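You operate a simulated robot arm through the tools that you are given. There is no shell and no other tool. Be economical: measure what you need, move in short steps, check, and stop when the job is done.

The job below is to be done with a simulated robot arm. You get a single attempt, and the scene is never put back.

Task
Put both dough balls on the baking tray and press each one flat.

The check looks at the end state, three seconds after you hand in, the way a careful person would. Anything else that was tipped, shoved, dropped, spilled or broken makes it a failure.

Robot
A 6-joint arm with a two-finger parallel gripper, fixed in place. Base frame: the origin is at the foot of the arm, x ahead of it, y to its left, z up; the work surface is at about z = 910. Units: mm, rad, N and s.
With the tool pointing down near the work surface it reaches from about 240 to 620 mm from the base axis. Its first joint turns from -1.152 to 1.152 rad. Payload 2.7 kg.
Tool frame: the origin (TCP) lies between the finger pads and is the grasp point; the fingertips stand 23 mm ahead of it; z points along the fingers, y is the line along which they close. The gripper opens to 94 mm. The fingers are 38 mm wide and 10 mm thick; the gripper's body (54 by 96 mm) begins 39 mm behind the TCP.
Orientation is that of the tool frame in the base frame, as a unit quaternion [w, x, y, z]. With the fingers straight down and closing along the base's y, the tool's x points along the base's -x, its y along +y and its z along -z.

Tools
- The arm moves only by the tool servo_tool. Its argument "motion" is a list of rows, each a list of 7 numbers: the turn, a rotation vector about the base's x, y, z in rad, then the shift along the base's x, y, z in mm, then the finger opening in mm, from 0 to 94. In form: [[ax, ay, az, tx, ty, tz, grip], ...]. A call has 1 to 8 rows; each row is the pose to reach, as a shift and turn from the pose commanded when the call began. Each row takes 0.2 s and may step no farther than 50 mm and 0.15 rad from the row before; otherwise, or with a gripper value out of range, the whole call is refused. Where a pose cannot be reached the arm comes as near as it can. A force on the tool above 70 N (or 10 N above the force at the start of the call, whichever is more), or a blocked arm, ends the call early, and 0.2 s more pass. Each finger travels about 45 mm/s and halts on what it meets, pressing with about 23 N; the grip force reading is that of the motor and also rises with nothing between the fingers. The clock runs only during rows and for 0.2 s after the last one: add rows that repeat a pose to give the fingers time. The reply holds the time, the measured pose of the TCP, the force on the tool along the base axes, the opening and the grip force, in the units named above and with some noise.
- Cameras (640 x 400 px; columns grow to the right, rows downward): "scene" is fixed at [86, -436.4, 1411.9]; the picture's right is [0.69, -0.73, 0.00], its down [-0.35, -0.33, -0.87] and it looks along [0.63, 0.60, -0.49] (base axes); focal length 330 px, centre (320, 200). "wrist" rides on the gripper at [86, 16, -74] in the tool frame; the picture's right is [-0.18, 0.98, 0.00], its down [-0.58, -0.11, -0.81] and it looks along [-0.79, -0.15, 0.59] (tool axes); focal length 243 px, centre (320, 200). There is no depth. A picture from a camera that has moved, and an enlarged one, comes with that camera's place and axes in the base frame and with its lens.
- snapshot(camera): a new picture of that camera. It takes no simulated time.
- inspect(camera, box): a new picture of the part [left, top, right, bottom] of that camera's present view, enlarged. It takes no simulated time.
- hand_in(): hands the job in; it is judged then, once.

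Work in short steps. Places have to be worked out from the pictures, the camera data and where the tool is seen: move nearer, look again, correct. Check each grasp and each placing, and mend what went wrong. You have 120 turns and 84 pictures in all, those below and enlarged ones among them. Open the gripper and draw the arm clear of the work before you hand the job in, unless the task says otherwise; then end with one line.

The tools are called after "Call:" by a JSON object that holds its "api" and its "payload". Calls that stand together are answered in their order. servo_tool: Moves the arm, as the interface text tells. Its arguments: {"type":"object","properties":{"motion":{"type":"array"}},"required":["motion"]} The other tools are called the same way: snapshot (camera) takes a picture; inspect (camera, box) takes an enlarged picture of a part of a camera's view; hand_in () hands the job in.

At the start:

```text
t: 0.0
position: [411.0, 108.5, 1163.4]
ee_rot: [0.0, 0.0, 1.0, 0.0]
wrist_force: [0.0, 0.1, 0.1]
finger_gap: 94.0
grip_force: 0.0
```

scene: 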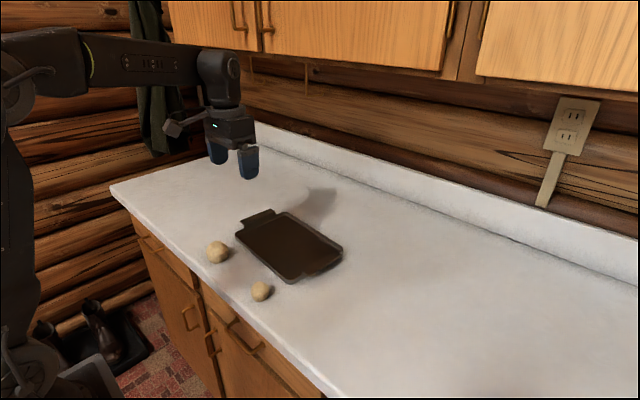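
wrist: 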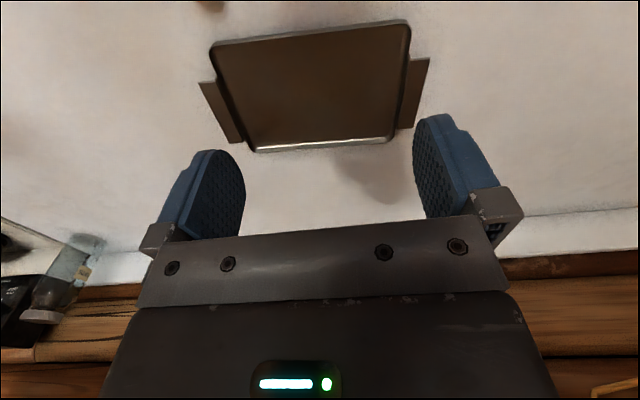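

I'll enlarge the work area to locate the balls and tray; rough estimates are ball 1 at (367,164), ball 2 at (360,-10), and the tray at x 430–595, y -35–205.

Call:
{"api": "inspect", "payload": {"camera": "scene", "box": [190, 190, 360, 310]}}

Call:
{"api": "servo_tool", "payload": {"motion": [[0, 0, 0, -22, 15, -40, 94], [0, 0, 0, -44, 30, -70, 94], [0, 0, 0, -44, 50, -100, 94], [0, 0, 0, -44, 54, -130, 94]]}}

Call:
{"api": "snapshot", "payload": {"camera": "wrist"}}

Call:
{"api": "snapshot", "payload": {"camera": "scene"}}

```text
3.33 times, centred on (275, 250) of scene
camera zoom: at [86.0, -436.4, 1411.9], right [0.69, -0.73, 0.0], down [-0.35, -0.33, -0.87], along [0.63, 0.6, -0.49], focal length 1101 px, centre (470, 33)
```

zoom: 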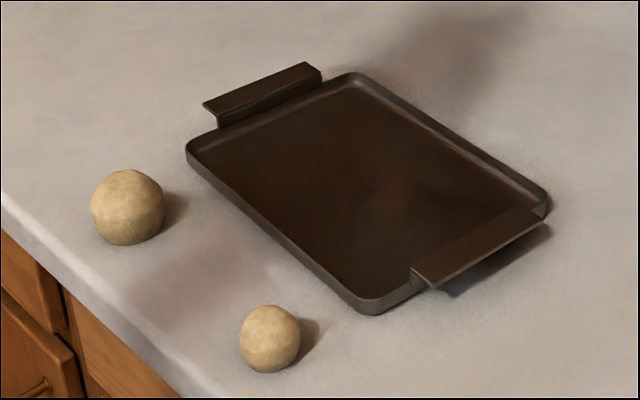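

```text
t: 1.0
position: [367.4, 163.2, 1031.5]
ee_rot: [0.001, 0.0, 1.0, 0.0]
wrist_force: [-1.0, 0.4, 0.2]
finger_gap: 94.0
grip_force: 0.1
```

```text
80 pictures are left
camera wrist: at [281.3, 179.0, 1106.8], right [0.18, 0.98, 0.0], down [0.58, -0.11, 0.81], along [0.79, -0.15, -0.59], focal length 243 px, centre (320, 200)
```

wrist: 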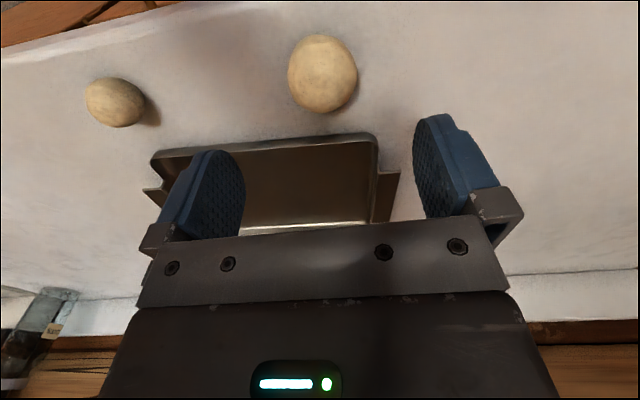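

```text
79 pictures are left
```

scene: 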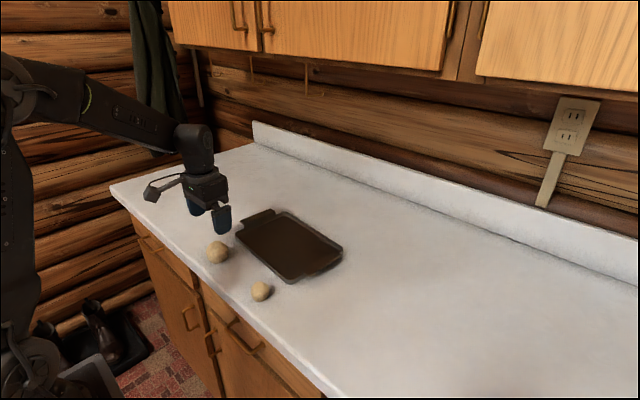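

Ball 1 by the wrist view is at about (364,163,934), 49 mm wide. Descend around it with the fingers open.

Call:
{"api": "servo_tool", "payload": {"motion": [[0, 0, 0, -3, -1, -30, 94], [0, 0, 0, -3, -1, -60, 94], [0, 0, 0, -3, -1, -80, 94], [0, 0, 0, -3, -1, -91, 94]]}}

Call:
{"api": "snapshot", "payload": {"camera": "wrist"}}

Call:
{"api": "inspect", "payload": {"camera": "scene", "box": [150, 180, 310, 280]}}

```text
t: 2.0
position: [364.0, 162.2, 940.5]
ee_rot: [0.0, -0.001, 1.0, -0.001]
wrist_force: [0.3, -0.1, -0.1]
finger_gap: 94.0
grip_force: 0.0
```

```text
78 pictures are left
camera wrist: at [277.7, 177.0, 1016.2], right [0.18, 0.98, 0.0], down [0.58, -0.11, 0.81], along [0.79, -0.15, -0.59], focal length 243 px, centre (320, 200)
```

wrist: 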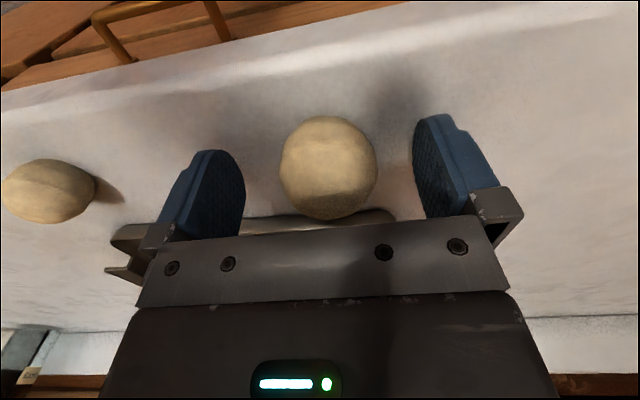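

```text
4.00 times, centred on (230, 230) of scene
camera zoom: at [86.0, -436.4, 1411.9], right [0.69, -0.73, 0.0], down [-0.35, -0.33, -0.87], along [0.63, 0.6, -0.49], focal length 1321 px, centre (680, 80)
```

zoom: 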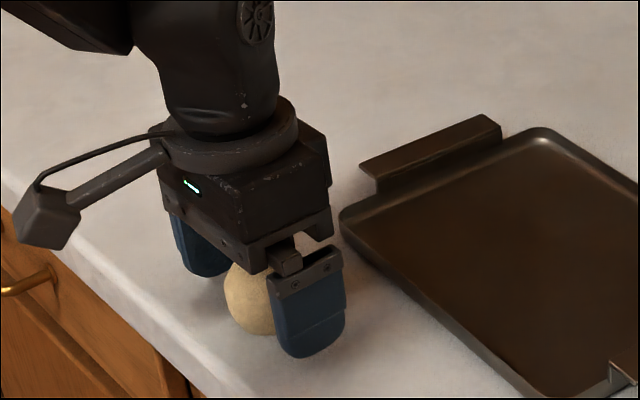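

Ball sits centred between the pads. Close gently to just under its width.

Call:
{"api": "servo_tool", "payload": {"motion": [[0, 0, 0, -1, 2, -2, 70], [0, 0, 0, -1, 2, -2, 55], [0, 0, 0, -1, 2, -2, 48], [0, 0, 0, -1, 2, -2, 44], [0, 0, 0, -1, 2, -2, 44]]}}

Call:
{"api": "snapshot", "payload": {"camera": "wrist"}}

```text
t: 3.2
position: [362.6, 162.6, 940.0]
ee_rot: [0.0, -0.001, 1.0, 0.0]
wrist_force: [0.3, 1.0, -0.5]
finger_gap: 49.4
grip_force: 23.3
```

```text
76 pictures are left
camera wrist: at [277.4, 178.6, 1014.3], right [0.18, 0.98, 0.0], down [0.58, -0.11, 0.81], along [0.79, -0.15, -0.59], focal length 243 px, centre (320, 200)
```

wrist: 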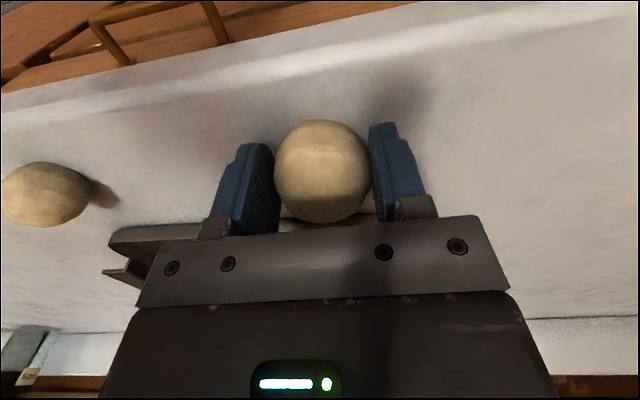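

Gripped at 49.4 mm. Lift and look.

Call:
{"api": "servo_tool", "payload": {"motion": [[0, 0, 0, 0, 0, 30, 44], [0, 0, 0, 0, 0, 60, 44], [0, 0, 0, 0, 0, 90, 44]]}}

Call:
{"api": "servo_tool", "payload": {"motion": [[0, 0, 0, 30, -8, 0, 44], [0, 0, 0, 70, -16, 0, 44], [0, 0, 0, 110, -24, 0, 44], [0, 0, 0, 143, -32, 0, 44], [0, 0, 0, 143, -32, 0, 44]]}}

Call:
{"api": "snapshot", "payload": {"camera": "wrist"}}

Call:
{"api": "snapshot", "payload": {"camera": "scene"}}

```text
t: 4.0
position: [362.4, 162.8, 1031.2]
ee_rot: [0.0, 0.0, 1.0, 0.001]
wrist_force: [-0.4, -0.3, -1.5]
finger_gap: 49.6
grip_force: 23.0
```

```text
t: 5.2
position: [504.7, 132.4, 1029.5]
ee_rot: [0.0, 0.0, 1.0, 0.0]
wrist_force: [0.0, 0.0, -1.2]
finger_gap: 49.5
grip_force: 22.6
```

```text
75 pictures are left
camera wrist: at [420.4, 148.1, 1104.0], right [0.18, 0.98, 0.0], down [0.58, -0.11, 0.81], along [0.79, -0.15, -0.59], focal length 243 px, centre (320, 200)
```

wrist: 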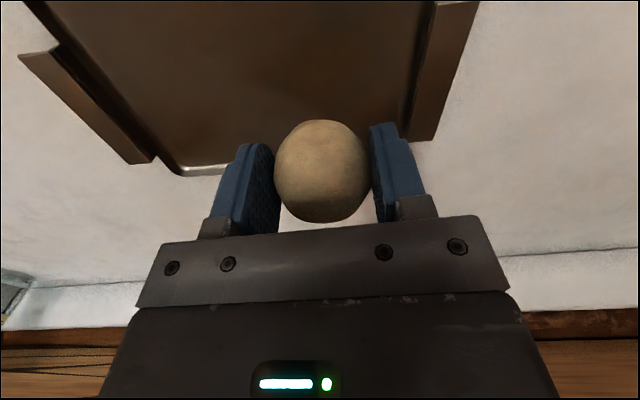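

```text
74 pictures are left
```

scene: 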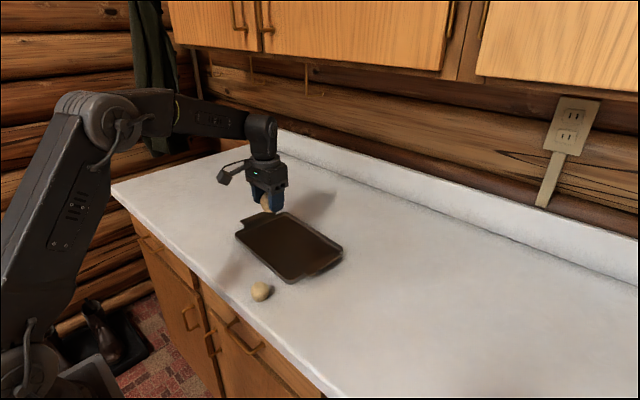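

Tray spans about y −35..200, x 425..585. Lower ball 1 near (505,138), stopping just over the tray floor.

Call:
{"api": "servo_tool", "payload": {"motion": [[0, 0, 0, 0, 6, -30, 44], [0, 0, 0, 0, 6, -55, 44], [0, 0, 0, 0, 6, -75, 44], [0, 0, 0, 0, 6, -81, 44], [0, 0, 0, 0, 6, -83, 44]]}}

Call:
{"api": "snapshot", "payload": {"camera": "wrist"}}

Call:
{"api": "inspect", "payload": {"camera": "scene", "box": [210, 160, 370, 300]}}

```text
t: 6.4
position: [506.1, 136.3, 946.2]
ee_rot: [0.0, 0.0, 1.0, 0.0]
wrist_force: [0.4, 0.6, -0.9]
finger_gap: 49.5
grip_force: 23.3
```

```text
73 pictures are left
camera wrist: at [420.9, 152.5, 1020.6], right [0.18, 0.98, 0.0], down [0.58, -0.11, 0.81], along [0.79, -0.15, -0.59], focal length 243 px, centre (320, 200)
```

wrist: 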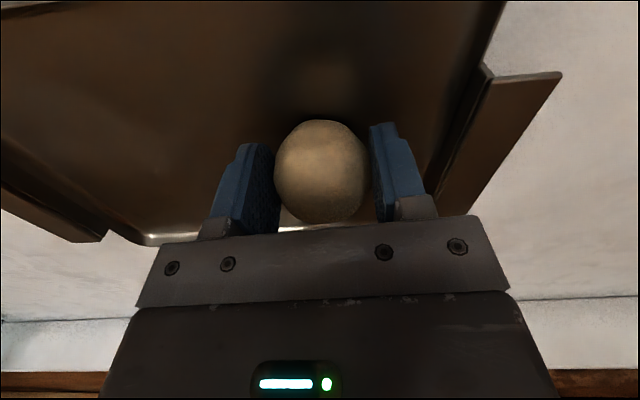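

```text
2.86 times, centred on (290, 230) of scene
camera zoom: at [86.1, -436.4, 1411.9], right [0.69, -0.73, 0.0], down [-0.35, -0.33, -0.87], along [0.63, 0.6, -0.49], focal length 944 px, centre (406, 114)
```

zoom: 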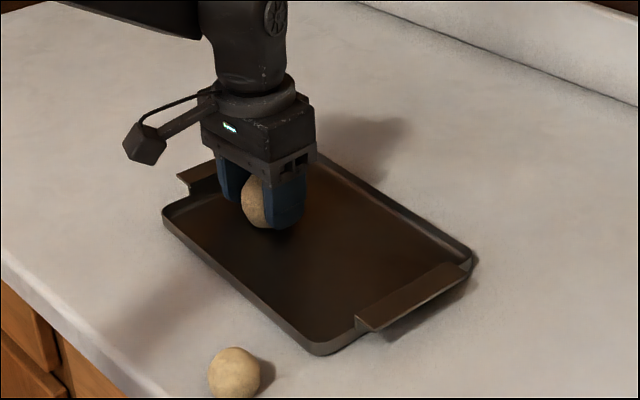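

Over the tray; lower in 2 mm steps until contact registers.

Call:
{"api": "servo_tool", "payload": {"motion": [[0, 0, 0, 0, 0, -2, 44], [0, 0, 0, 0, 0, -2, 44]]}}

Call:
{"api": "servo_tool", "payload": {"motion": [[0, 0, 0, 0, 0, -2, 44], [0, 0, 0, 0, 0, -2, 44]]}}

```text
t: 7.0
position: [507.1, 137.3, 946.1]
ee_rot: [0.0, 0.0, 1.0, -0.001]
wrist_force: [0.0, 0.1, -1.1]
finger_gap: 49.6
grip_force: 23.0
```

```text
t: 7.6
position: [507.6, 137.3, 943.9]
ee_rot: [0.001, -0.001, 1.0, 0.0]
wrist_force: [-3.4, -4.0, 10.5]
finger_gap: 49.4
grip_force: 23.0
```

Contact (10 N) at TCP z≈944. Release and rise.

Call:
{"api": "servo_tool", "payload": {"motion": [[0, 0, 0, 0, 0, 0.5, 55], [0, 0, 0, 0, 0, 0.5, 65], [0, 0, 0, 0, 0, 0.5, 74], [0, 0, 0, 0, 0, 20, 74], [0, 0, 0, 0, 0, 50, 74], [0, 0, 0, 0, 0, 90, 74]]}}

Call:
{"api": "snapshot", "payload": {"camera": "wrist"}}

Call:
{"api": "inspect", "payload": {"camera": "scene", "box": [210, 160, 370, 300]}}

```text
t: 9.0
position: [505.9, 136.7, 1034.8]
ee_rot: [0.0, -0.001, 1.0, 0.0]
wrist_force: [0.6, -0.4, -1.0]
finger_gap: 74.0
grip_force: 0.1
```

```text
71 pictures are left
camera wrist: at [420.6, 153.9, 1108.8], right [0.18, 0.98, 0.0], down [0.58, -0.11, 0.81], along [0.79, -0.15, -0.59], focal length 243 px, centre (320, 200)
```

wrist: 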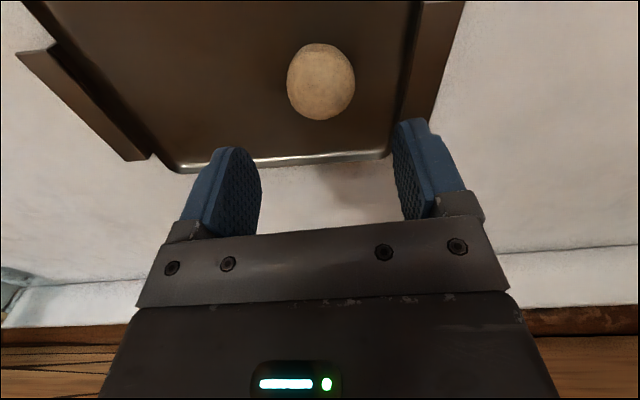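

```text
2.86 times, centred on (290, 230) of scene
camera zoom: at [86.0, -436.4, 1411.9], right [0.69, -0.73, 0.0], down [-0.35, -0.33, -0.87], along [0.63, 0.6, -0.49], focal length 944 px, centre (406, 114)
```

zoom: 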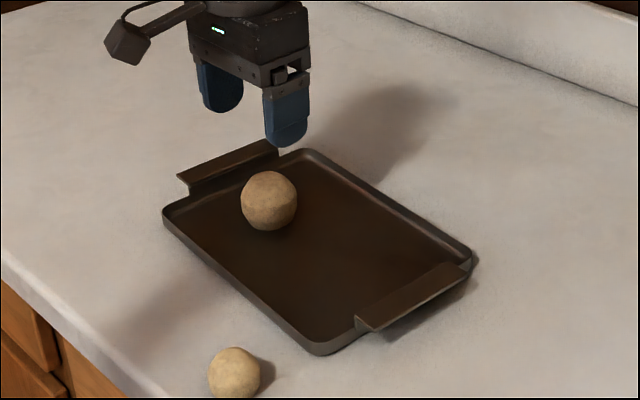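

Ball 1 stands on the tray. Move to above ball 2.

Call:
{"api": "servo_tool", "payload": {"motion": [[0, 0, 0, -33, -30, 0, 90], [0, 0, 0, -66, -60, 0, 90], [0, 0, 0, -99, -90, 0, 90], [0, 0, 0, -130, -120, 0, 90], [0, 0, 0, -149, -142, 0, 90], [0, 0, 0, -149, -142, -10, 90]]}}

Call:
{"api": "snapshot", "payload": {"camera": "wrist"}}

```text
t: 10.4
position: [356.5, -4.3, 1021.7]
ee_rot: [0.0, 0.0, 1.0, 0.0]
wrist_force: [0.1, -1.1, -0.4]
finger_gap: 89.9
grip_force: 0.0
```

```text
69 pictures are left
camera wrist: at [271.2, 11.8, 1096.2], right [0.18, 0.98, 0.0], down [0.58, -0.11, 0.81], along [0.79, -0.15, -0.59], focal length 243 px, centre (320, 200)
```

wrist: 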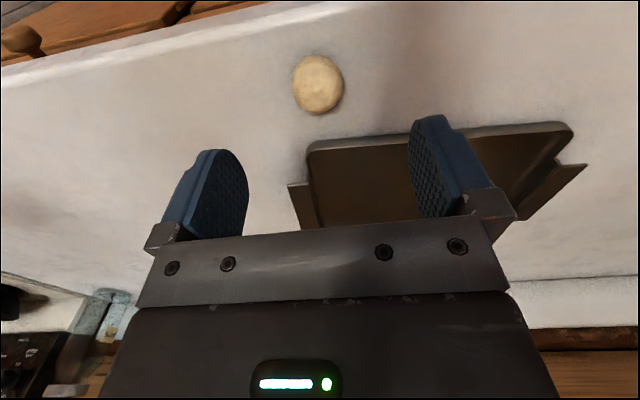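

Ball 2 at about (358,−6), 40 mm wide. Descend and close on it.

Call:
{"api": "servo_tool", "payload": {"motion": [[0, 0, 0, 1, -2, -30, 90], [0, 0, 0, 1, -2, -60, 90], [0, 0, 0, 1, -2, -83, 90], [0, 0, 0, 1, -2, -85, 70], [0, 0, 0, 1, -2, -85, 52], [0, 0, 0, 1, -2, -85, 38], [0, 0, 0, 1, -2, -85, 36], [0, 0, 0, 1, -2, -85, 36]]}}

Call:
{"api": "snapshot", "payload": {"camera": "wrist"}}

```text
t: 12.2
position: [358.5, -5.5, 939.4]
ee_rot: [0.0, 0.0, 1.0, 0.0]
wrist_force: [0.4, 0.5, -0.7]
finger_gap: 37.2
grip_force: 0.7
```

```text
68 pictures are left
camera wrist: at [272.1, 9.0, 1012.9], right [0.18, 0.98, 0.0], down [0.58, -0.11, 0.81], along [0.79, -0.15, -0.59], focal length 243 px, centre (320, 200)
```

wrist: 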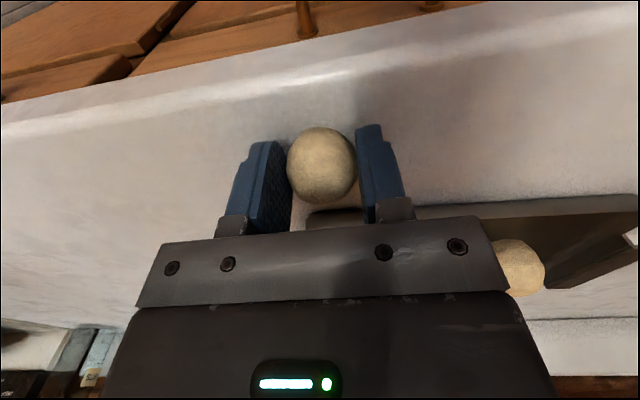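

Grip force still small at 37 mm; tighten and lower 4 mm to be nearer its middle.

Call:
{"api": "servo_tool", "payload": {"motion": [[0, 0, 0, 0, 0, -3, 38], [0, 0, 0, 0, 0, -3, 30], [0, 0, 0, 0, 0, -3, 30], [0, 0, 0, 0, 0, -3, 30]]}}

```text
t: 13.2
position: [358.4, -7.7, 934.7]
ee_rot: [0.001, 0.0, 1.0, 0.0]
wrist_force: [-2.5, 0.0, 9.4]
finger_gap: 35.8
grip_force: 22.9
```

Held at 36 mm. Lift, carry high past ball 1 to (505, 28).

Call:
{"api": "servo_tool", "payload": {"motion": [[0, 0, 0, 0, 0, 30, 30], [0, 0, 0, 0, 0, 70, 30], [0, 0, 0, 0, 0, 110, 30], [0, 0, 0, 45, 10, 110, 30], [0, 0, 0, 90, 20, 110, 30], [0, 0, 0, 130, 30, 110, 30], [0, 0, 0, 147, 35, 110, 30], [0, 0, 0, 147, 35, 80, 30]]}}

Call:
{"api": "snapshot", "payload": {"camera": "wrist"}}

Call:
{"api": "inspect", "payload": {"camera": "scene", "box": [210, 160, 370, 300]}}

```text
t: 15.0
position: [504.7, 27.6, 1014.5]
ee_rot: [0.0, 0.001, 1.0, 0.0]
wrist_force: [-1.0, -0.8, -0.1]
finger_gap: 35.9
grip_force: 23.1
```

```text
67 pictures are left
camera wrist: at [418.7, 43.5, 1088.4], right [0.18, 0.98, 0.0], down [0.58, -0.11, 0.81], along [0.79, -0.15, -0.59], focal length 243 px, centre (320, 200)
```

wrist: 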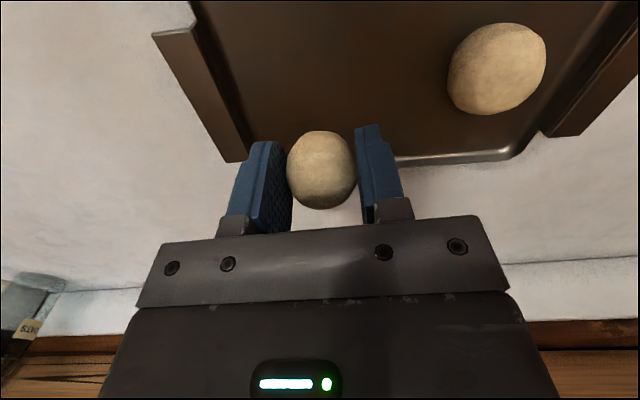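

```text
2.86 times, centred on (290, 230) of scene
camera zoom: at [86.1, -436.4, 1411.9], right [0.69, -0.73, 0.0], down [-0.35, -0.33, -0.87], along [0.63, 0.6, -0.49], focal length 944 px, centre (406, 114)
```

zoom: 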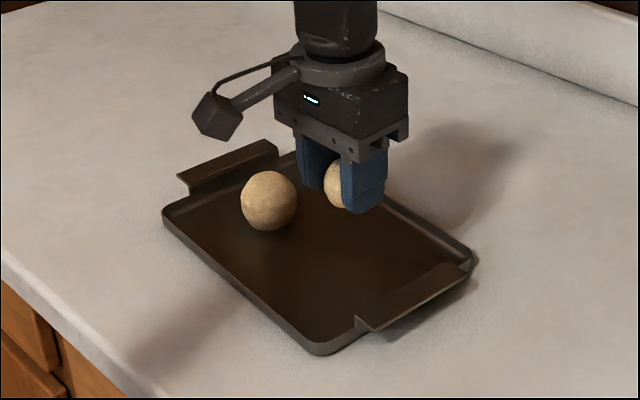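

Clear of ball 1. Lower to just above contact (~941), then creep.

Call:
{"api": "servo_tool", "payload": {"motion": [[0, 0, 0, 0, 0, -30, 30], [0, 0, 0, 0, 0, -55, 30], [0, 0, 0, 0, 0, -68, 30], [0, 0, 0, 0, 0, -71, 30], [0, 0, 0, 0, 0, -71, 30]]}}

Call:
{"api": "servo_tool", "payload": {"motion": [[0, 0, 0, 0, 0, -1.5, 30], [0, 0, 0, 0, 0, -1.5, 30]]}}

```text
t: 16.2
position: [505.7, 27.6, 946.0]
ee_rot: [0.0, 0.0, 1.0, 0.0]
wrist_force: [0.0, 0.0, -1.1]
finger_gap: 35.8
grip_force: 23.0
```

```text
t: 16.8
position: [505.8, 28.0, 943.2]
ee_rot: [0.0, 0.0, 1.0, 0.001]
wrist_force: [-0.3, 0.2, -0.8]
finger_gap: 35.9
grip_force: 23.1
```

Still free of contact; creep on.

Call:
{"api": "servo_tool", "payload": {"motion": [[0, 0, 0, 0, 0, -1.5, 30], [0, 0, 0, 0, 0, -1.5, 30]]}}

Call:
{"api": "servo_tool", "payload": {"motion": [[0, 0, 0, 0, 0, -1.5, 30], [0, 0, 0, 0, 0, -1.5, 30]]}}

```text
t: 17.4
position: [505.1, 28.4, 941.2]
ee_rot: [0.0, -0.001, 1.0, 0.001]
wrist_force: [-1.0, 0.4, -0.6]
finger_gap: 36.2
grip_force: 22.9
```

```text
t: 18.0
position: [505.9, 28.3, 940.6]
ee_rot: [0.0, 0.0, 1.0, -0.001]
wrist_force: [-0.1, 0.1, 0.4]
finger_gap: 35.7
grip_force: 22.9
```

Call:
{"api": "servo_tool", "payload": {"motion": [[0, 0, 0, 0, 0, -1.5, 30], [0, 0, 0, 0, 0, -1.5, 30]]}}

```text
t: 18.6
position: [505.9, 28.1, 939.8]
ee_rot: [0.0, 0.0, 1.0, -0.001]
wrist_force: [-4.9, -0.8, 12.7]
finger_gap: 35.7
grip_force: 23.3
```

Contact at 12.7 N: release and rise.

Call:
{"api": "servo_tool", "payload": {"motion": [[0, 0, 0, 0, 0, 0.5, 45], [0, 0, 0, 0, 0, 0.5, 58], [0, 0, 0, 0, 0, 0.5, 66], [0, 0, 0, 0, 0, 30, 66], [0, 0, 0, 0, 0, 60, 60], [0, 0, 0, 0, 0, 90, 40]]}}

Call:
{"api": "servo_tool", "payload": {"motion": [[0, 0, 0, 0, 0, 0, 20], [0, 0, 0, 0, 0, 0, 0], [0, 0, 0, 0, 0, 0, 0], [0, 0, 0, 0, 0, 0, 0]]}}

Call:
{"api": "snapshot", "payload": {"camera": "wrist"}}

Call:
{"api": "inspect", "payload": {"camera": "scene", "box": [210, 160, 370, 300]}}

```text
t: 20.0
position: [508.1, 29.0, 1029.9]
ee_rot: [0.0, 0.001, 1.0, 0.0]
wrist_force: [-0.7, -0.1, 0.7]
finger_gap: 40.0
grip_force: 0.0
```

```text
t: 21.0
position: [506.7, 29.2, 1029.0]
ee_rot: [0.0, 0.0, 1.0, 0.0]
wrist_force: [-0.1, 0.7, -0.8]
finger_gap: 0.0
grip_force: 23.1
```

```text
65 pictures are left
camera wrist: at [420.8, 44.9, 1104.0], right [0.18, 0.98, 0.0], down [0.58, -0.11, 0.81], along [0.79, -0.15, -0.59], focal length 243 px, centre (320, 200)
```

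wrist: 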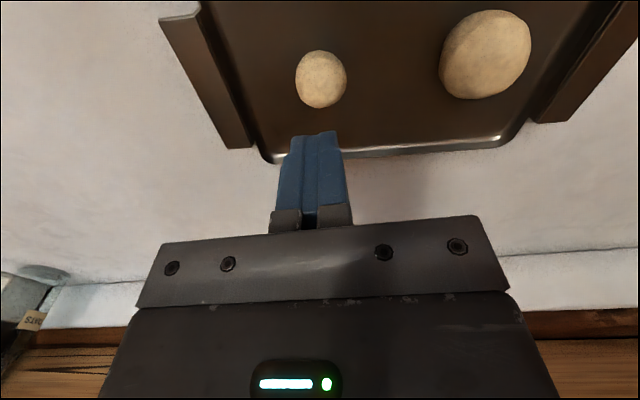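

```text
2.86 times, centred on (290, 230) of scene
camera zoom: at [86.0, -436.4, 1411.9], right [0.69, -0.73, 0.0], down [-0.35, -0.33, -0.87], along [0.63, 0.6, -0.49], focal length 944 px, centre (406, 114)
```

zoom: 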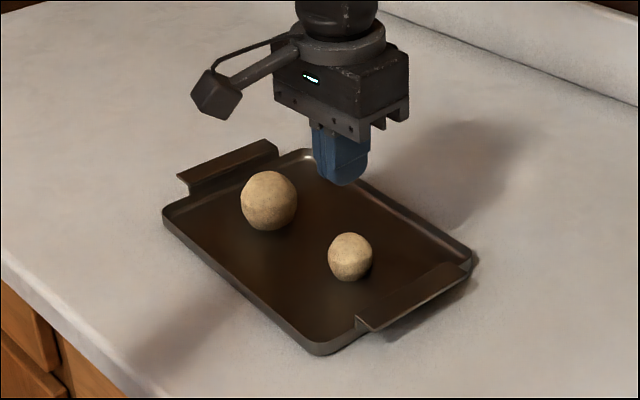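

Ball 2 is directly below the closed fingers (506,29). Press down: contact expected at TCP ≈975, then push slowly.

Call:
{"api": "servo_tool", "payload": {"motion": [[0, 0, 0, -0.5, 0, -25, 0], [0, 0, 0, -0.5, 0, -45, 0], [0, 0, 0, -0.5, 0, -52, 0], [0, 0, 0, -0.5, 0, -58, 0], [0, 0, 0, -0.5, 0, -62, 0]]}}

Call:
{"api": "inspect", "payload": {"camera": "scene", "box": [210, 160, 370, 300]}}

```text
t: 22.2
position: [505.2, 29.6, 966.0]
ee_rot: [0.0, 0.001, 1.0, 0.0]
wrist_force: [0.1, 0.3, 1.3]
finger_gap: 0.0
grip_force: 22.8
```

```text
2.86 times, centred on (290, 230) of scene
camera zoom: at [86.0, -436.4, 1411.9], right [0.69, -0.73, 0.0], down [-0.35, -0.33, -0.87], along [0.63, 0.6, -0.49], focal length 944 px, centre (406, 114)
```

zoom: 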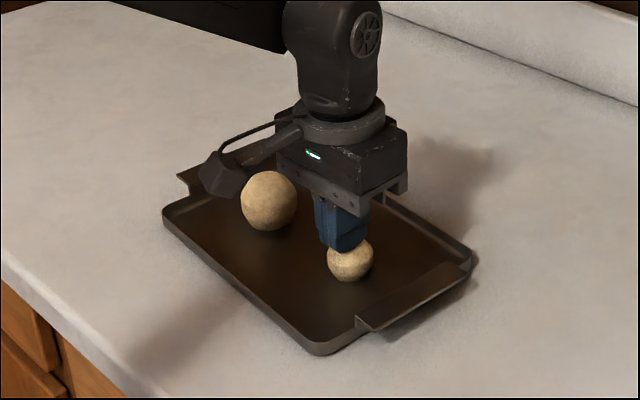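

Fingertips are at about z 943, touching lightly. Continue in small steps.

Call:
{"api": "servo_tool", "payload": {"motion": [[0, 0, 0, 0, 0, -3, 0], [0, 0, 0, 0, 0, -6, 0], [0, 0, 0, 0, 0, -8, 0]]}}

Call:
{"api": "inspect", "payload": {"camera": "scene", "box": [260, 190, 360, 290]}}

```text
t: 23.0
position: [504.3, 29.1, 958.6]
ee_rot: [-0.002, 0.0, 1.0, 0.0]
wrist_force: [0.7, 0.3, 0.1]
finger_gap: 0.3
grip_force: 22.7
```

```text
4.00 times, centred on (310, 240) of scene
camera zoom: at [86.0, -436.4, 1411.9], right [0.69, -0.73, 0.0], down [-0.35, -0.33, -0.87], along [0.63, 0.6, -0.49], focal length 1321 px, centre (360, 40)
```

zoom: 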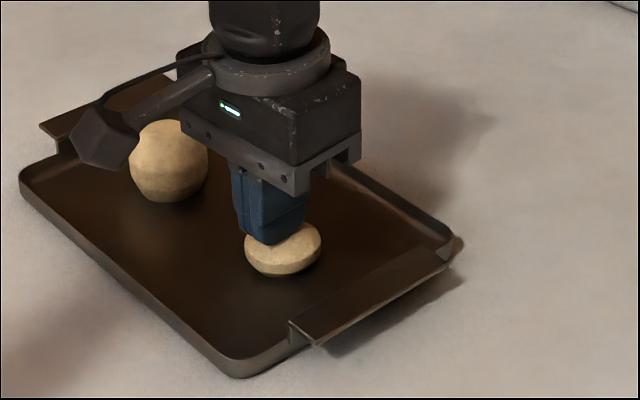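

The dough flattens plastically under the fingers. Keep pressing.

Call:
{"api": "servo_tool", "payload": {"motion": [[0, 0, 0, 0, 0, -3, 0], [0, 0, 0, 0, 0, -6, 0], [0, 0, 0, 0, 0, -9, 0], [0, 0, 0, 0, 0, -10, 0]]}}

Call:
{"api": "inspect", "payload": {"camera": "scene", "box": [260, 190, 360, 290]}}

Call:
{"api": "snapshot", "payload": {"camera": "wrist"}}

```text
t: 24.0
position: [506.2, 28.4, 948.4]
ee_rot: [0.001, 0.0, 1.0, 0.001]
wrist_force: [-3.2, -0.4, 10.2]
finger_gap: 0.3
grip_force: 23.0
```

```text
4.00 times, centred on (310, 240) of scene
camera zoom: at [85.8, -436.4, 1411.9], right [0.69, -0.73, 0.0], down [-0.35, -0.33, -0.87], along [0.63, 0.6, -0.49], focal length 1321 px, centre (360, 40)
```

zoom: 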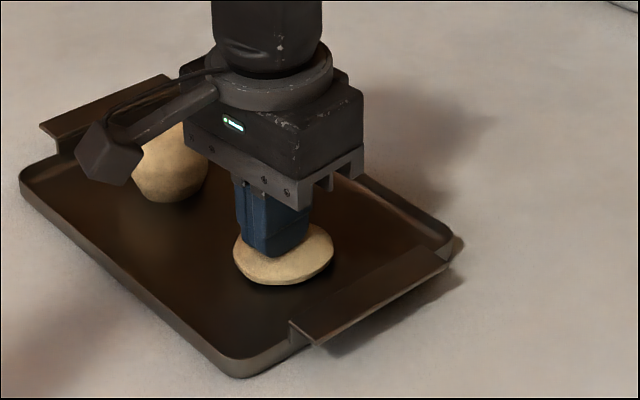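

```text
60 pictures are left
camera wrist: at [419.4, 44.3, 1023.1], right [0.18, 0.98, 0.0], down [0.58, -0.11, 0.81], along [0.79, -0.15, -0.59], focal length 243 px, centre (320, 200)
```

wrist: 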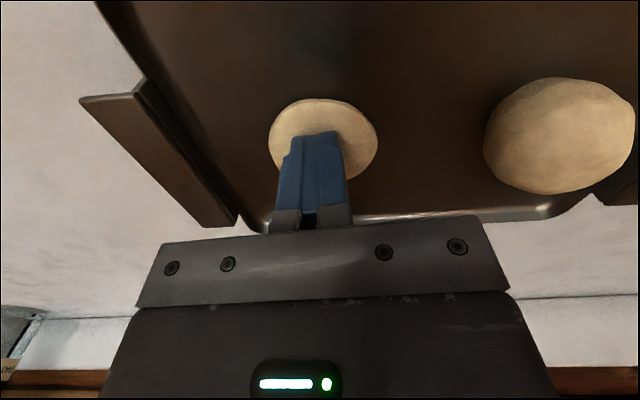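

Now a disc about 55 mm wide and ~11 mm thick, 10 N. Press a little further.

Call:
{"api": "servo_tool", "payload": {"motion": [[0, 0, 0, 0, 0, -2, 0], [0, 0, 0, 0, 0, -3, 0], [0, 0, 0, 0, 0, -3, 0]]}}

```text
t: 24.8
position: [506.3, 28.0, 948.8]
ee_rot: [0.003, 0.0, 1.0, 0.0]
wrist_force: [-4.7, 1.2, 34.2]
finger_gap: 0.0
grip_force: 23.1
```

It no longer yields at 34 N; give one last push, then lift and look.

Call:
{"api": "servo_tool", "payload": {"motion": [[0, 0, 0, 0, 0, -1.5, 0], [0, 0, 0, 0, 0, -2, 0], [0, 0, 0, 0, 0, -2, 0]]}}

Call:
{"api": "servo_tool", "payload": {"motion": [[0, 0, 0, 0, 0, 10, 0], [0, 0, 0, 0, 0, 40, 0], [0, 0, 0, 0, 0, 80, 0]]}}

Call:
{"api": "inspect", "payload": {"camera": "scene", "box": [230, 190, 350, 290]}}

Call:
{"api": "snapshot", "payload": {"camera": "wrist"}}

```text
t: 25.6
position: [507.1, 27.4, 947.0]
ee_rot: [0.006, 0.0, 1.0, 0.001]
wrist_force: [-10.0, 0.9, 45.0]
finger_gap: 0.2
grip_force: 23.2
```

```text
t: 26.4
position: [505.1, 29.9, 1024.3]
ee_rot: [0.0, 0.0, 1.0, 0.0]
wrist_force: [0.0, 0.3, -0.3]
finger_gap: 0.1
grip_force: 23.3
```

```text
4.00 times, centred on (290, 240) of scene
camera zoom: at [86.0, -436.4, 1411.9], right [0.69, -0.73, 0.0], down [-0.35, -0.33, -0.87], along [0.63, 0.6, -0.49], focal length 1321 px, centre (440, 40)
```

zoom: 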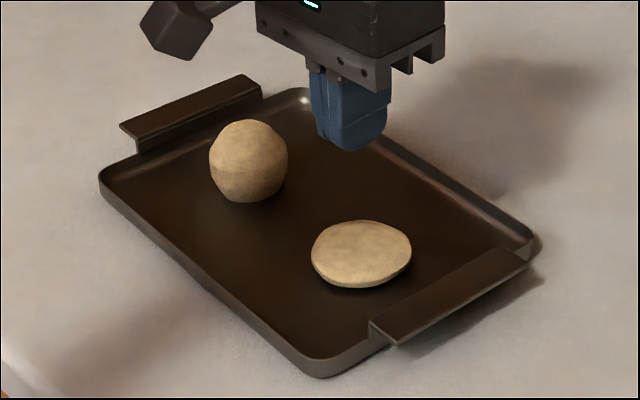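

```text
58 pictures are left
camera wrist: at [420.2, 44.0, 1097.7], right [0.18, 0.98, 0.0], down [0.58, -0.11, 0.81], along [0.79, -0.15, -0.59], focal length 243 px, centre (320, 200)
```

wrist: 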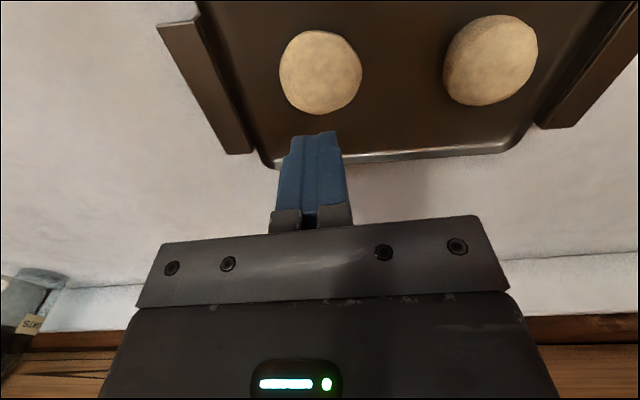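

Ball 2 is a flat disc. Move over ball 1 at about (506,138) and check.

Call:
{"api": "servo_tool", "payload": {"motion": [[0, 0, 0, 0, 40, 10, 0], [0, 0, 0, 0, 80, 10, 0], [0, 0, 0, 0, 109, 10, 0], [0, 0, 0, 0, 109, 10, 0]]}}

Call:
{"api": "snapshot", "payload": {"camera": "wrist"}}

```text
t: 27.4
position: [505.8, 140.1, 1033.6]
ee_rot: [0.0, 0.0, 1.0, -0.001]
wrist_force: [-0.1, 0.1, 0.3]
finger_gap: 0.0
grip_force: 23.1
```

```text
57 pictures are left
camera wrist: at [420.6, 154.5, 1108.1], right [0.18, 0.98, 0.0], down [0.58, -0.11, 0.81], along [0.79, -0.15, -0.59], focal length 243 px, centre (320, 200)
```

wrist: 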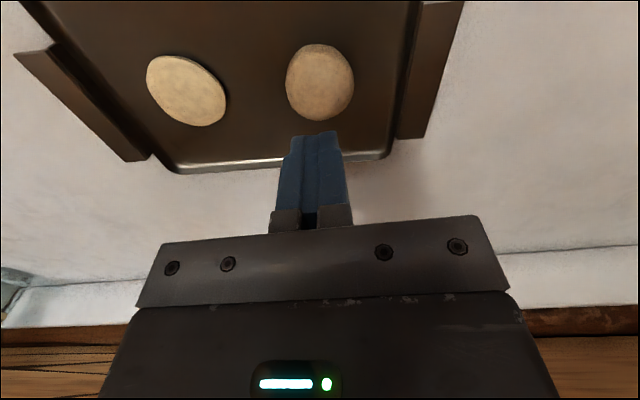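

Ball 1 at (507,138), under the fingers. Press down from contact at TCP ≈986.

Call:
{"api": "servo_tool", "payload": {"motion": [[0, 0, 0, 1, -1, -25, 0], [0, 0, 0, 1, -1, -43, 0], [0, 0, 0, 1, -1, -49, 0], [0, 0, 0, 1, -1, -54, 0], [0, 0, 0, 1, -1, -58, 0], [0, 0, 0, 1, -1, -62, 0], [0, 0, 0, 1, -1, -66, 0]]}}

Call:
{"api": "inspect", "payload": {"camera": "scene", "box": [230, 190, 350, 290]}}

```text
t: 29.0
position: [506.8, 135.5, 964.4]
ee_rot: [0.0, 0.0, 1.0, 0.0]
wrist_force: [-0.4, 0.9, 1.2]
finger_gap: 0.0
grip_force: 22.9
```

```text
4.00 times, centred on (290, 240) of scene
camera zoom: at [86.0, -436.4, 1411.9], right [0.69, -0.73, 0.0], down [-0.35, -0.33, -0.87], along [0.63, 0.6, -0.49], focal length 1321 px, centre (440, 40)
```

zoom: 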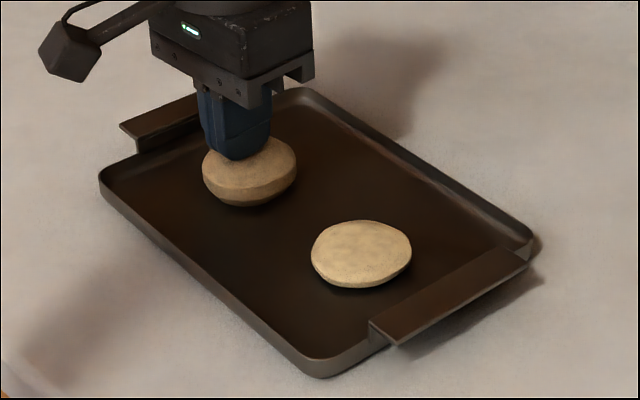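

Flattening well; continue the press.

Call:
{"api": "servo_tool", "payload": {"motion": [[0, 0, 0, 0, 0, -4, 0], [0, 0, 0, 0, 0, -8, 0], [0, 0, 0, 0, 0, -11, 0], [0, 0, 0, 0, 0, -13, 0], [0, 0, 0, 0, 0, -15, 0], [0, 0, 0, 0, 0, -16, 0]]}}

```text
t: 30.4
position: [506.1, 136.7, 953.6]
ee_rot: [0.001, 0.0, 1.0, -0.001]
wrist_force: [-7.6, -0.2, 16.0]
finger_gap: 0.1
grip_force: 23.1
```

One firmer push, then lift and look.

Call:
{"api": "servo_tool", "payload": {"motion": [[0, 0, 0, 0, 0, -2, 0], [0, 0, 0, 0, 0, -4, 0], [0, 0, 0, 0, 0, -4.5, 0], [0, 0, 0, 0, 0, -4.5, 0]]}}

Call:
{"api": "servo_tool", "payload": {"motion": [[0, 0, 0, 0, 0, 10, 0], [0, 0, 0, 0, 0, 40, 0], [0, 0, 0, 0, 0, 80, 0]]}}

Call:
{"api": "inspect", "payload": {"camera": "scene", "box": [230, 190, 350, 290]}}

Call:
{"api": "snapshot", "payload": {"camera": "wrist"}}

```text
t: 31.4
position: [508.0, 136.6, 952.2]
ee_rot: [0.005, 0.001, 1.0, 0.002]
wrist_force: [-13.8, -3.0, 46.8]
finger_gap: 0.2
grip_force: 22.9
```

```text
t: 32.2
position: [506.8, 138.1, 1025.9]
ee_rot: [-0.001, 0.0, 1.0, 0.0]
wrist_force: [0.1, 0.3, 0.7]
finger_gap: 0.0
grip_force: 23.6
```

```text
4.00 times, centred on (290, 240) of scene
camera zoom: at [86.0, -436.4, 1411.9], right [0.69, -0.73, 0.0], down [-0.35, -0.33, -0.87], along [0.63, 0.6, -0.49], focal length 1321 px, centre (440, 40)
```

zoom: 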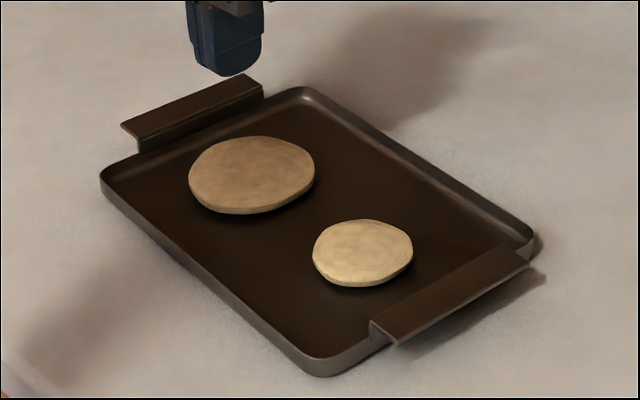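

```text
54 pictures are left
camera wrist: at [420.1, 153.6, 1100.8], right [0.18, 0.98, 0.0], down [0.58, -0.11, 0.81], along [0.79, -0.15, -0.59], focal length 243 px, centre (320, 200)
```

wrist: 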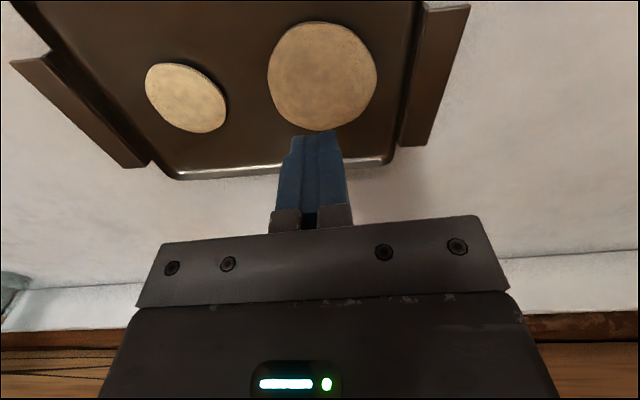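

Both are flat discs lying inside the tray, and the tray has not moved. Open the gripper and draw clear.

Call:
{"api": "servo_tool", "payload": {"motion": [[0, 0, 0, 0, 0, 40, 20], [0, 0, 0, -20, 0, 80, 40], [0, 0, 0, -50, 0, 120, 60], [0, 0, 0, -90, 0, 140, 80], [0, 0, 0, -100, 0, 140, 94], [0, 0, 0, -100, 0, 140, 94]]}}

Call:
{"api": "snapshot", "payload": {"camera": "scene"}}

```text
t: 33.6
position: [407.0, 136.6, 1166.8]
ee_rot: [0.001, 0.0, 1.0, 0.001]
wrist_force: [0.6, 0.1, -0.1]
finger_gap: 93.9
grip_force: 0.0
```

```text
53 pictures are left
```

scene: 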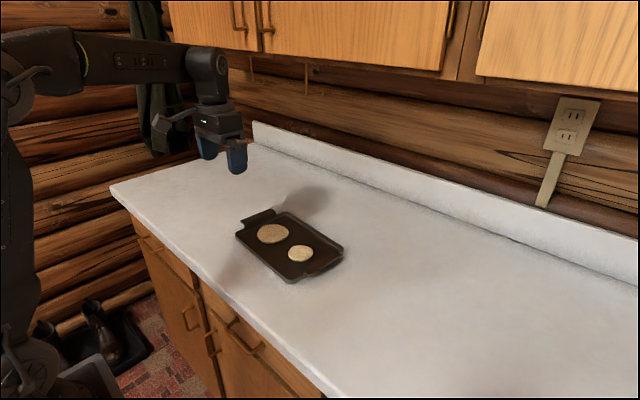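

All is in place and the arm is clear; hand in.

Call:
{"api": "hand_in", "payload": {}}

```text
The job is handed in.
```

Both dough balls are on the baking tray and pressed flat; the final picture shows the tray in its original place, and the arm is clear with the gripper open.
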